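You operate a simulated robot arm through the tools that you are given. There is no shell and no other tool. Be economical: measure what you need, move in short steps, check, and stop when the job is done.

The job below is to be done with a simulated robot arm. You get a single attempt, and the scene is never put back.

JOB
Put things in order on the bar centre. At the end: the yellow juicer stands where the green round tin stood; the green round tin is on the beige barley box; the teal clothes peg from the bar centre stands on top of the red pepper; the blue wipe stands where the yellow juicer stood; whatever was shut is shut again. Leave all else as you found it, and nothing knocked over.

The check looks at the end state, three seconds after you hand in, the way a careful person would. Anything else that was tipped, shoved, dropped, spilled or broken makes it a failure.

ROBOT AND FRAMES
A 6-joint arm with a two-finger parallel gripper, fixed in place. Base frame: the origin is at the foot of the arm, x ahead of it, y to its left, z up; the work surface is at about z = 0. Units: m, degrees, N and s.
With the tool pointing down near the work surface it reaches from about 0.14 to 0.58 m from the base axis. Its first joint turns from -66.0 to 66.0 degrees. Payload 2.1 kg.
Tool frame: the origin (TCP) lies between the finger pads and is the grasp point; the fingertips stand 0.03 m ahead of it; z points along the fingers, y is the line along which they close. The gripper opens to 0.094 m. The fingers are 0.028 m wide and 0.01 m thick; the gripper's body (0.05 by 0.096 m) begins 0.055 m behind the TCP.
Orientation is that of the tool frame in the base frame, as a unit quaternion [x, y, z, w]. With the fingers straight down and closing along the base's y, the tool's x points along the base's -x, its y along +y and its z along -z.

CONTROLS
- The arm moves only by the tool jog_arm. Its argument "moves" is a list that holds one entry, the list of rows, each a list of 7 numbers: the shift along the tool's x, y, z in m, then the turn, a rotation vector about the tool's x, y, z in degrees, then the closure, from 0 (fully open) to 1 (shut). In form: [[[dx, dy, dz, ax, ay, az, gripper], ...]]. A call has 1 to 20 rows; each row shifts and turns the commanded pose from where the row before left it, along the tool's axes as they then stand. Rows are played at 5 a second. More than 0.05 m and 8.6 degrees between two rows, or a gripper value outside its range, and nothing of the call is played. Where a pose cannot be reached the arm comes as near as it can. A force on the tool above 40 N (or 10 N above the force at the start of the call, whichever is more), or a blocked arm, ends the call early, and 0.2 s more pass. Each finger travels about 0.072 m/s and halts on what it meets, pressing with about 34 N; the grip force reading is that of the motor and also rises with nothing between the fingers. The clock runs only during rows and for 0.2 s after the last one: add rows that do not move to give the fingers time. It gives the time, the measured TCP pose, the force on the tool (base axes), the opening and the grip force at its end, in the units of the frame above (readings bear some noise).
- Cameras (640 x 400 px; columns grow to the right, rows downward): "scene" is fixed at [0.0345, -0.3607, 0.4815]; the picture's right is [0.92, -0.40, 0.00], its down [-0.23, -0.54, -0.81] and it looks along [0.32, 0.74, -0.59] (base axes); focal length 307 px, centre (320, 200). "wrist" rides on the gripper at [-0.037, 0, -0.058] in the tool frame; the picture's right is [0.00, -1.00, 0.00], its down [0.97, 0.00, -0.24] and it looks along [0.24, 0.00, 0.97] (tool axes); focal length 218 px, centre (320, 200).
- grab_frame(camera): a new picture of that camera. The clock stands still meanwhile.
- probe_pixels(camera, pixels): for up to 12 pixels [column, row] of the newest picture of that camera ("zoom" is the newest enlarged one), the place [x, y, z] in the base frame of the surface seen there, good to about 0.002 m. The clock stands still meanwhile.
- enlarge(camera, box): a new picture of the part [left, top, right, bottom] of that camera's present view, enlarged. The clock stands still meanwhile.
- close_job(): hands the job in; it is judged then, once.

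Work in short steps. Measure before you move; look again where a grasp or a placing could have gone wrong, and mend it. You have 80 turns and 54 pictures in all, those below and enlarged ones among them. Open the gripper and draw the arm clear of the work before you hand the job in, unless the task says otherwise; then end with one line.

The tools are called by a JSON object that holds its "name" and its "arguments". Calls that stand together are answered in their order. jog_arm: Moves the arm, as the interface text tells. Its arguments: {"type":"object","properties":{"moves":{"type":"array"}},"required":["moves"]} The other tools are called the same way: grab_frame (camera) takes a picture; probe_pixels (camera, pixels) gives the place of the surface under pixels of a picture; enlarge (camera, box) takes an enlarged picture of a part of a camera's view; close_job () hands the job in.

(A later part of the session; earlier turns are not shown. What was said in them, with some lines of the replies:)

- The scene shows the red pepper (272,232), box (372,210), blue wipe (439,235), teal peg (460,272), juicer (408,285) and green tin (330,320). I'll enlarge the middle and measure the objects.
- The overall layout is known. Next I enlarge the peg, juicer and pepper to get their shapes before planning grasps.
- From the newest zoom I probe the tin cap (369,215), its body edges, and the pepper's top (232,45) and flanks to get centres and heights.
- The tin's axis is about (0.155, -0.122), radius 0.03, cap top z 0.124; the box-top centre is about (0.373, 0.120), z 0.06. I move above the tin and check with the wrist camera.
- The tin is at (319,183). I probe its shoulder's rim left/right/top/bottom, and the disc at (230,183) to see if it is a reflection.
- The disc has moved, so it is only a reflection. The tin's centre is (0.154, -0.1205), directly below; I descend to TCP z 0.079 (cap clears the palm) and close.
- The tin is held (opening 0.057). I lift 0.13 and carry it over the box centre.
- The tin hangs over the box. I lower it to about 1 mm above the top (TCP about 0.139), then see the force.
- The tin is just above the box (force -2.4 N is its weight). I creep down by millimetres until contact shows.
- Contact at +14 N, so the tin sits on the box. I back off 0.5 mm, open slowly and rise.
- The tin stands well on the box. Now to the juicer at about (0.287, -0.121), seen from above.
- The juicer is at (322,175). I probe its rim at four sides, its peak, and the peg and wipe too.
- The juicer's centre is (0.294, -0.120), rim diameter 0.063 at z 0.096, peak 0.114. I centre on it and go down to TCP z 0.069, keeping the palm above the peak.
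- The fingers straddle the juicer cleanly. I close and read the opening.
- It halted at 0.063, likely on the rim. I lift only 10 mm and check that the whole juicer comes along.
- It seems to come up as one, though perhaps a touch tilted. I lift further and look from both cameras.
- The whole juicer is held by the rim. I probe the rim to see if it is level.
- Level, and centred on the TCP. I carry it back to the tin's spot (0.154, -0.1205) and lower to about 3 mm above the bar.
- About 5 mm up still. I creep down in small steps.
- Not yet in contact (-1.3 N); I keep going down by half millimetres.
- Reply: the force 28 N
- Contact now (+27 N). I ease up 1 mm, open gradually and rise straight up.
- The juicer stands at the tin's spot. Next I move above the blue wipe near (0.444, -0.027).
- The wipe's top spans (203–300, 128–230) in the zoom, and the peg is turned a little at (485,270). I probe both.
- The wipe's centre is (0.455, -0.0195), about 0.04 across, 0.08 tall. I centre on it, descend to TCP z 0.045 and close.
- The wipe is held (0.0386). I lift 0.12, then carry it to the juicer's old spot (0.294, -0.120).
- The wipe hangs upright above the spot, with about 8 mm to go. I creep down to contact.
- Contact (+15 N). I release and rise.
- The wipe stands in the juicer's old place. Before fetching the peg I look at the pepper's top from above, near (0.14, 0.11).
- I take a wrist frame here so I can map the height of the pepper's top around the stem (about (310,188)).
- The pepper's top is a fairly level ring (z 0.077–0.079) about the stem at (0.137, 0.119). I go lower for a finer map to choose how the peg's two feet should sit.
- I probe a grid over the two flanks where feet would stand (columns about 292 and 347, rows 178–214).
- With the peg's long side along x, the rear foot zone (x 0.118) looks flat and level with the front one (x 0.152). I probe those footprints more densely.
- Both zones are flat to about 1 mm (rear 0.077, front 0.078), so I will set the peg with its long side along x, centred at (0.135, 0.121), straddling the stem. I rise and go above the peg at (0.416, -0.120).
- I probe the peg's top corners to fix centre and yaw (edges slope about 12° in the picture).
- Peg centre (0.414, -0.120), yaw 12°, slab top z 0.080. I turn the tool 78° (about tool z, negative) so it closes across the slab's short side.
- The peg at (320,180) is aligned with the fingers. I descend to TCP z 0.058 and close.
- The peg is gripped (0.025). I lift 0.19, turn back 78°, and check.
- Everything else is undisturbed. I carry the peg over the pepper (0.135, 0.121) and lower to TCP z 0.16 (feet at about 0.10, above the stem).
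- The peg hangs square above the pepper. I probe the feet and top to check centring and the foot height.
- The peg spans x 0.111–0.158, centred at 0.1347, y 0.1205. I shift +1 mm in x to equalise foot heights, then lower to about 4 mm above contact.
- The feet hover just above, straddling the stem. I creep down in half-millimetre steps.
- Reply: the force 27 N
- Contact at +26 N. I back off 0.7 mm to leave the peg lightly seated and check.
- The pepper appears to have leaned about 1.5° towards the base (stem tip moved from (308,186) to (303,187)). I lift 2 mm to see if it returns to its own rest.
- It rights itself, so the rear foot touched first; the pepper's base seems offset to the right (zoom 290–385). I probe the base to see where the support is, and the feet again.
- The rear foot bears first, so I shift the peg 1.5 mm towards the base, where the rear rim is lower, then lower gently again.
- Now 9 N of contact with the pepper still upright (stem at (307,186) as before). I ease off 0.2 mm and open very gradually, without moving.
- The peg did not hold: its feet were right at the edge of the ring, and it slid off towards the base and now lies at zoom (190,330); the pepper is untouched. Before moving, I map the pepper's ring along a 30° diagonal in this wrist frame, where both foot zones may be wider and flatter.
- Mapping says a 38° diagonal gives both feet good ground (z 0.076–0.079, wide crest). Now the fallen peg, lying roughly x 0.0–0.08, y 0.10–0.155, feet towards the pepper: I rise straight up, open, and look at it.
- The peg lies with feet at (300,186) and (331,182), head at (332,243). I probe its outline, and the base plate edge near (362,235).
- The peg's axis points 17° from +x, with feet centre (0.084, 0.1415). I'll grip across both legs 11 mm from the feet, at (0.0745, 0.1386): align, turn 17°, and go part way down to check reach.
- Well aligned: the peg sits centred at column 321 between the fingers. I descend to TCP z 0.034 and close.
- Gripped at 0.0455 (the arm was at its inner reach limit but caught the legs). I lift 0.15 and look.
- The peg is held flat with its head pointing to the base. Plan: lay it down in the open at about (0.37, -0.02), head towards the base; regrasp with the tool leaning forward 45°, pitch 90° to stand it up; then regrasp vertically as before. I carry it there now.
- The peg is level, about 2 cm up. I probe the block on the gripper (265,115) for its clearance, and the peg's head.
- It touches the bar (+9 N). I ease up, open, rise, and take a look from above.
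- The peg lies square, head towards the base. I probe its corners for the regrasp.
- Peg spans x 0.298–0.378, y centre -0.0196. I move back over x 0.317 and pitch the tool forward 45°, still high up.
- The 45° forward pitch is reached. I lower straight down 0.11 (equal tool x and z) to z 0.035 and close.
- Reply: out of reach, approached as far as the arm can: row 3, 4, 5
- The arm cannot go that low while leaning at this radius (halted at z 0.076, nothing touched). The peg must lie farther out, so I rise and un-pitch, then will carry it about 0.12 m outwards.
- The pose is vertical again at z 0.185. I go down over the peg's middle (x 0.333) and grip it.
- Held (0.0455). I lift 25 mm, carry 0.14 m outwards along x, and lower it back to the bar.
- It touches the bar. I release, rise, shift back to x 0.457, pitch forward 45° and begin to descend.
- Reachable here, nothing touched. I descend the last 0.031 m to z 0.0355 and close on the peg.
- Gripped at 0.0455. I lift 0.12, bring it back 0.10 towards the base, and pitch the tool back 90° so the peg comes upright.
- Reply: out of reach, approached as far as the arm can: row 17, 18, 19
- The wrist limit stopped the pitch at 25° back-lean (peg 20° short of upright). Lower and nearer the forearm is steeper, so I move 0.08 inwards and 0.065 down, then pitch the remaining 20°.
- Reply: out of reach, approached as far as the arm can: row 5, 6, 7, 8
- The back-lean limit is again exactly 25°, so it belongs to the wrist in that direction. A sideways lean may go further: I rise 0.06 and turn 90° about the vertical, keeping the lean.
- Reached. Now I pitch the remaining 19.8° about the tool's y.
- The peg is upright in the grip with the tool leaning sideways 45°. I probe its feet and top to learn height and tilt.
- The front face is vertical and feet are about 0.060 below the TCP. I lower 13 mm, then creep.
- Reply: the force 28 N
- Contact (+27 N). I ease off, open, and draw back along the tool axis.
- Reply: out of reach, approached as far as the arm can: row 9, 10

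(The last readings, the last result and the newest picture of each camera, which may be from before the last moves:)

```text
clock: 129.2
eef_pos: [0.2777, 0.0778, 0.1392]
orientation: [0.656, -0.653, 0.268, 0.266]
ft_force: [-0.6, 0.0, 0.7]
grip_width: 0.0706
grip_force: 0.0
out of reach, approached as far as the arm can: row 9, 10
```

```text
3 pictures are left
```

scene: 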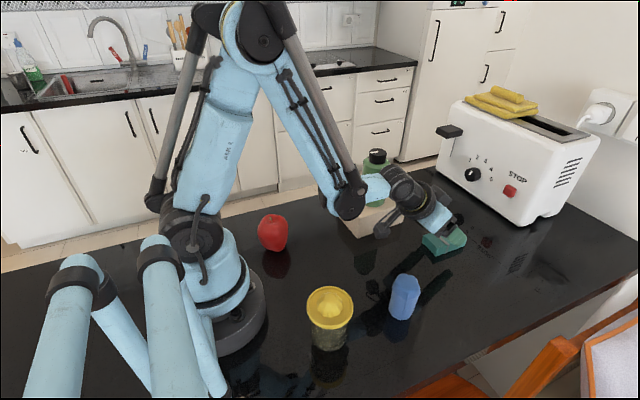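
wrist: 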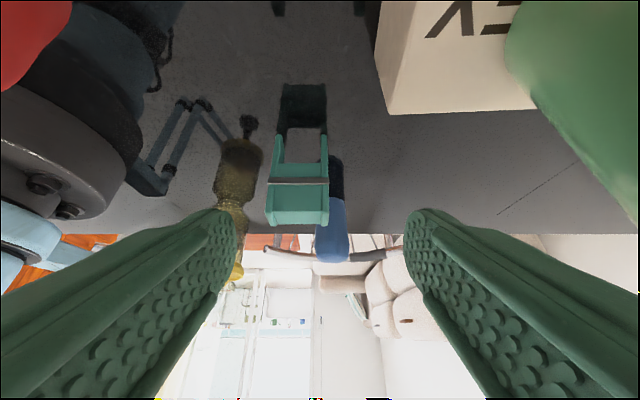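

The peg stands on the bar. I probe its top and feet in this frame for the exact pose.

{"name": "probe_pixels", "arguments": {"camera": "wrist", "pixels": [[275, 220], [321, 221], [270, 195], [326, 195], [298, 205], [298, 220], [274, 170], [323, 170], [278, 140], [322, 140], [298, 190], [335, 225]]}}

```text
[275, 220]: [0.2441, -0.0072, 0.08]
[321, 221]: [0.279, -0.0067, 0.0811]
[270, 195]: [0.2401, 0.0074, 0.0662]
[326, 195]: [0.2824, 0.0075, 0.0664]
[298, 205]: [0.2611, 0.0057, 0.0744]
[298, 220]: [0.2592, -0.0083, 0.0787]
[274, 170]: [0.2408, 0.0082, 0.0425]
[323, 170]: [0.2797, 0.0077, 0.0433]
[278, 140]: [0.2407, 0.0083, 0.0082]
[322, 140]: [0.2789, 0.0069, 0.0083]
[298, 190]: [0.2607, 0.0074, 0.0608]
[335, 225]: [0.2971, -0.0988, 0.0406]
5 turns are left
```

Peg stands at centre (0.2607, -0.0033), long side along x, feet on the bar. With 5 turns left, I now rise, undo the 45° lean and turn back to yaw 0 above it.

{"name": "jog_arm", "arguments": {"moves": [[[0.042, 0, -0.0142, 0, 0, 0, 0.25], [0.042, 0, -0.0142, 0, 0, 0, 0.25], [0, 0, 0, 0, -7.5, 0, 0.25], [0, 0, 0, 0, -7.5, 0, 0.25], [0, 0, 0, 0, -7.5, 0, 0.25], [0, 0, 0, 0, -7.5, 0, 0.25], [0, 0, 0, 0, -7.5, 0, 0.25], [0, 0, 0, 0, -7.2, 0, 0.25], [0, 0, 0, 0, 0, 8.2, 0.25], [0, 0, 0, 0, 0, 8.2, 0.25], [0, 0, 0, 0, 0, 8.2, 0.25], [0, 0, 0, 0, 0, 8.2, 0.25], [0, 0, 0, 0, 0, 8.2, 0.25], [0, 0, 0, 0, 0, 8.2, 0.25], [0, 0, 0, 0, 0, 8.2, 0.25], [0, 0, 0, 0, 0, 8.2, 0.25], [0, 0, 0, 0, 0, 8.2, 0.25], [0, 0, 0, 0, 0, 8.2, 0.25], [0, 0, 0, 0, 0, 8.2, 0.25], [0, 0, 0, 0, 0, 0, 0.25]]]}}

{"name": "jog_arm", "arguments": {"moves": [[[0, 0, 0, 0, 0, 0, 0.25]]]}}

```text
clock: 133.4
eef_pos: [0.2774, 0.0378, 0.2184]
orientation: [0.003, 1.0, -0.002, -0.002]
ft_force: [-0.4, -1.0, 0.6]
grip_width: 0.0706
grip_force: 0.0
```

```text
clock: 133.8
eef_pos: [0.278, 0.0378, 0.2183]
orientation: [0.001, 1.0, -0.001, -0.002]
ft_force: [-0.6, -0.4, 0.3]
grip_width: 0.0704
grip_force: 0.1
4 turns are left
```

The pose is vertical at (0.278, 0.038, 0.218). I go down over the peg, grip it across its short side, lift, carry to the pepper, turn 38°, and hover with the feet 3 cm above it for a check.

{"name": "jog_arm", "arguments": {"moves": [[[0.0085, -0.0205, 0, 0, 0, 0, 0.25], [0.0085, -0.0206, 0, 0, 0, 0, 0.25], [0, 0, 0, 0, 0, 0, 0.25], [0, 0, 0.035, 0, 0, 0, 0.25], [0, 0, 0.035, 0, 0, 0, 0.25], [0, 0, 0.035, 0, 0, 0, 0.25], [0, 0, 0.03, 0, 0, 0, 0.25], [0, 0, 0.0253, 0, 0, 0, 0.25], [0, 0, 0, 0, 0, 0, 0.25], [0, 0, 0, 0, 0, 0, 0.25], [0, 0, 0, 0, 0, 0, 0.4], [0, 0, 0, 0, 0, 0, 0.55], [0, 0, 0, 0, 0, 0, 0.65], [0, 0, 0, 0, 0, 0, 0.72], [0, 0, 0, 0, 0, 0, 0.8], [0, 0, 0, 0, 0, 0, 0.9], [0, 0, 0, 0, 0, 0, 0.9], [0, 0, 0, 0, 0, 0, 0.9]]]}}

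{"name": "jog_arm", "arguments": {"moves": [[[0, 0, -0.01, 0, 0, 0, 0.9], [0, 0, -0.03, 0, 0, 0, 0.9], [0, 0, -0.04, 0, 0, 0, 0.9], [0, 0, -0.04, 0, 0, 0, 0.9], [0, 0, -0.04, 0, 0, 0, 0.9], [0, 0, -0.01, 0, 0, 0, 0.9], [0.0251, 0.0247, 0, 0, 0, 0, 0.9], [0.0251, 0.0247, 0, 0, 0, 0, 0.9], [0.0251, 0.0247, 0, 0, 0, 0, 0.9], [0.0252, 0.0246, 0, 0, 0, 0, 0.9], [0.0252, 0.0246, 0, 0, 0, 0, 0.9], [0, 0, 0, 0, 0, -7.6, 0.9], [0, 0, 0, 0, 0, -7.6, 0.9], [0, 0, 0, 0, 0, -7.6, 0.9], [0, 0, 0, 0, 0, -7.6, 0.9], [0, 0, 0, 0, 0, -7.6, 0.9], [0, 0, 0.03, 0, 0, 0, 0.9], [0, 0, 0.03, 0, 0, 0, 0.9], [0, 0, 0, 0, 0, 0, 0.9], [0, 0, 0, 0, 0, 0, 0.9]]]}}

{"name": "enlarge", "arguments": {"camera": "scene", "box": [225, 150, 320, 260]}}

{"name": "grab_frame", "arguments": {"camera": "wrist"}}

```text
clock: 137.6
eef_pos: [0.2602, -0.002, 0.0581]
orientation: [0.001, 1.0, -0.001, -0.002]
ft_force: [0.3, 0.3, 0.6]
grip_width: 0.0252
grip_force: 33.3
```

```text
clock: 141.8
eef_pos: [0.1334, 0.1207, 0.1696]
orientation: [-0.324, 0.946, -0.001, -0.002]
ft_force: [0.4, 0.0, -0.6]
grip_width: 0.0252
grip_force: 34.1
```

```text
3.64 times, centred on (272, 205) of scene
```

zoom: 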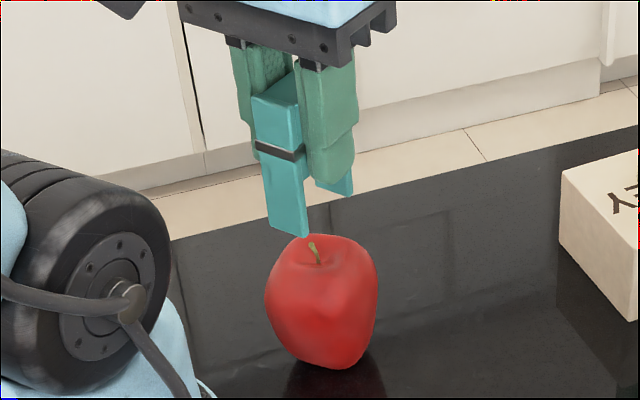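

```text
1 pictures are left
3 turns are left
```

wrist: 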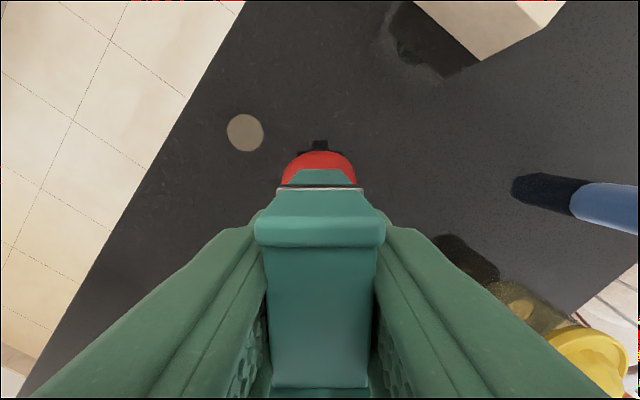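

The peg is held upright at 38°, over the pepper. I probe the peg's position relative to its target and lower it to just above contact (feet about 0.080).

{"name": "probe_pixels", "arguments": {"camera": "wrist", "pixels": [[264, 224], [376, 224], [320, 222], [320, 176], [300, 176], [340, 176], [320, 240], [282, 380], [358, 380]]}}

{"name": "probe_pixels", "arguments": {"camera": "zoom", "pixels": [[272, 222], [303, 233], [288, 226], [350, 190], [322, 188], [255, 105], [298, 118], [312, 250], [262, 160], [300, 175]]}}

{"name": "jog_arm", "arguments": {"moves": [[[0, 0, 0.015, 0, 0, 0, 0.9], [0, 0, 0.01, 0, 0, 0, 0.9], [0, 0, 0.0045, 0, 0, 0, 0.9], [0, 0, 0, 0, 0, 0, 0.9], [0, 0, 0, 0, 0, 0, 0.9]]]}}

{"name": "jog_arm", "arguments": {"moves": [[[0, 0, 0.0005, 0, 0, 0, 0.9], [0, 0, 0, 0, 0, 0, 0.9], [0, 0, 0, 0, 0, 0, 0.9]]]}}

{"name": "jog_arm", "arguments": {"moves": [[[0, 0, 0.0005, 0, 0, 0, 0.9], [0, 0, 0, 0, 0, 0, 0.9], [0, 0, 0, 0, 0, 0, 0.9]]]}}

```text
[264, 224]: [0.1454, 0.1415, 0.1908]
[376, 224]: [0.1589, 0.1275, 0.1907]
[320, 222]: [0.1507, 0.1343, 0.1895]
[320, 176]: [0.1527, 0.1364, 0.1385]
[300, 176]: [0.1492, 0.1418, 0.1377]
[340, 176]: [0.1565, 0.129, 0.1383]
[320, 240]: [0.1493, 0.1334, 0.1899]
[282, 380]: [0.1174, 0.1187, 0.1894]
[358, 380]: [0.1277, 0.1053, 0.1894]
```

```text
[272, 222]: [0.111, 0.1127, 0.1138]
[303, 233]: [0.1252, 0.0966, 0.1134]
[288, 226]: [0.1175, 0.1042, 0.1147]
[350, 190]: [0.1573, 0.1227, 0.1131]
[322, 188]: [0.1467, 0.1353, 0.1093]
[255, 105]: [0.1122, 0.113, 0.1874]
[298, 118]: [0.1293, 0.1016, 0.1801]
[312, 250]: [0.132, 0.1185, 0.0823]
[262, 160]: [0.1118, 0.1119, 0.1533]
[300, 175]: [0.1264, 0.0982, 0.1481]
```

```text
clock: 143.0
eef_pos: [0.1344, 0.1191, 0.1386]
orientation: [-0.324, 0.946, -0.001, -0.002]
ft_force: [0.1, -0.4, 14.3]
grip_width: 0.0251
grip_force: 34.1
```

```text
clock: 143.8
eef_pos: [0.1339, 0.1186, 0.1381]
orientation: [-0.323, 0.946, -0.001, -0.002]
ft_force: [0.5, 0.6, 25.5]
grip_width: 0.0254
grip_force: 33.7
```

```text
clock: 144.6
eef_pos: [0.1347, 0.1195, 0.1378]
orientation: [-0.325, 0.946, -0.001, -0.001]
ft_force: [-0.9, 1.5, 24.4]
grip_width: 0.025
grip_force: 33.5
2 turns are left
```

Contact is reached (14→24 N) with the peg well centred (feet 0.0240/0.0235 either side of the target). I ease up about 1.2 mm to unload, open very slowly, let it settle, rise straight up and use the last picture.

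{"name": "jog_arm", "arguments": {"moves": [[[0, 0, -0.0006, 0, 0, 0, 0.9], [0, 0, -0.0006, 0, 0, 0, 0.9], [0, 0, 0, 0, 0, 0, 0.9], [0, 0, 0, 0, 0, 0, 0.9], [0, 0, 0, 0, 0, 0, 0.74], [0, 0, 0, 0, 0, 0, 0.725], [0, 0, 0, 0, 0, 0, 0.71], [0, 0, 0, 0, 0, 0, 0.69], [0, 0, 0, 0, 0, 0, 0.67], [0, 0, 0, 0, 0, 0, 0.64], [0, 0, 0, 0, 0, 0, 0.6], [0, 0, 0, 0, 0, 0, 0.5], [0, 0, 0, 0, 0, 0, 0.4], [0, 0, 0, 0, 0, 0, 0.3], [0, 0, 0, 0, 0, 0, 0.3]]]}}

{"name": "jog_arm", "arguments": {"moves": [[[0, 0, -0.01, 0, 0, 0, 0.3], [0, 0, -0.02, 0, 0, 0, 0.3], [0, 0, -0.03, 0, 0, 0, 0.3], [0, 0, -0.03, 0, 0, 0, 0.2], [0, 0, -0.03, 0, 0, 0, 0.1], [0, 0, -0.02, 0, 0, 0, 0], [0, 0, 0, 0, 0, 0, 0], [0, 0, 0, 0, 0, 0, 0]]]}}

{"name": "grab_frame", "arguments": {"camera": "scene"}}

```text
clock: 147.8
eef_pos: [0.1346, 0.1213, 0.1392]
orientation: [-0.325, 0.946, -0.001, -0.001]
ft_force: [-0.4, 0.5, -0.1]
grip_width: 0.0659
grip_force: 0.0
```

```text
clock: 149.6
eef_pos: [0.1358, 0.1206, 0.28]
orientation: [-0.324, 0.946, 0.0, -0.002]
ft_force: [-0.5, -0.3, -0.2]
grip_width: 0.0939
grip_force: 0.1
```

```text
0 pictures are left
1 turns are left
```

scene: 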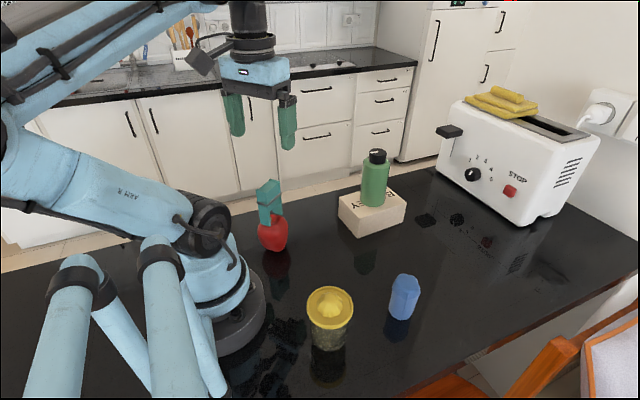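

The last picture shows the peg standing on the pepper at (270,205), the tin on the box, and the juicer and wipe in their places. The gripper is open and the arm is clear, so I hand in.

{"name": "close_job", "arguments": {}}

```text
The job is handed in.
```

I handed the job in with all four moves done: the juicer is where the tin stood, the tin is on the barley box, the peg stands on the red pepper, and the wipe is where the juicer stood. The peg fell off the pepper on the first try and lay on the bar. I picked it up and set it again, and it was standing in the last picture, taken about two seconds after I let go of it.
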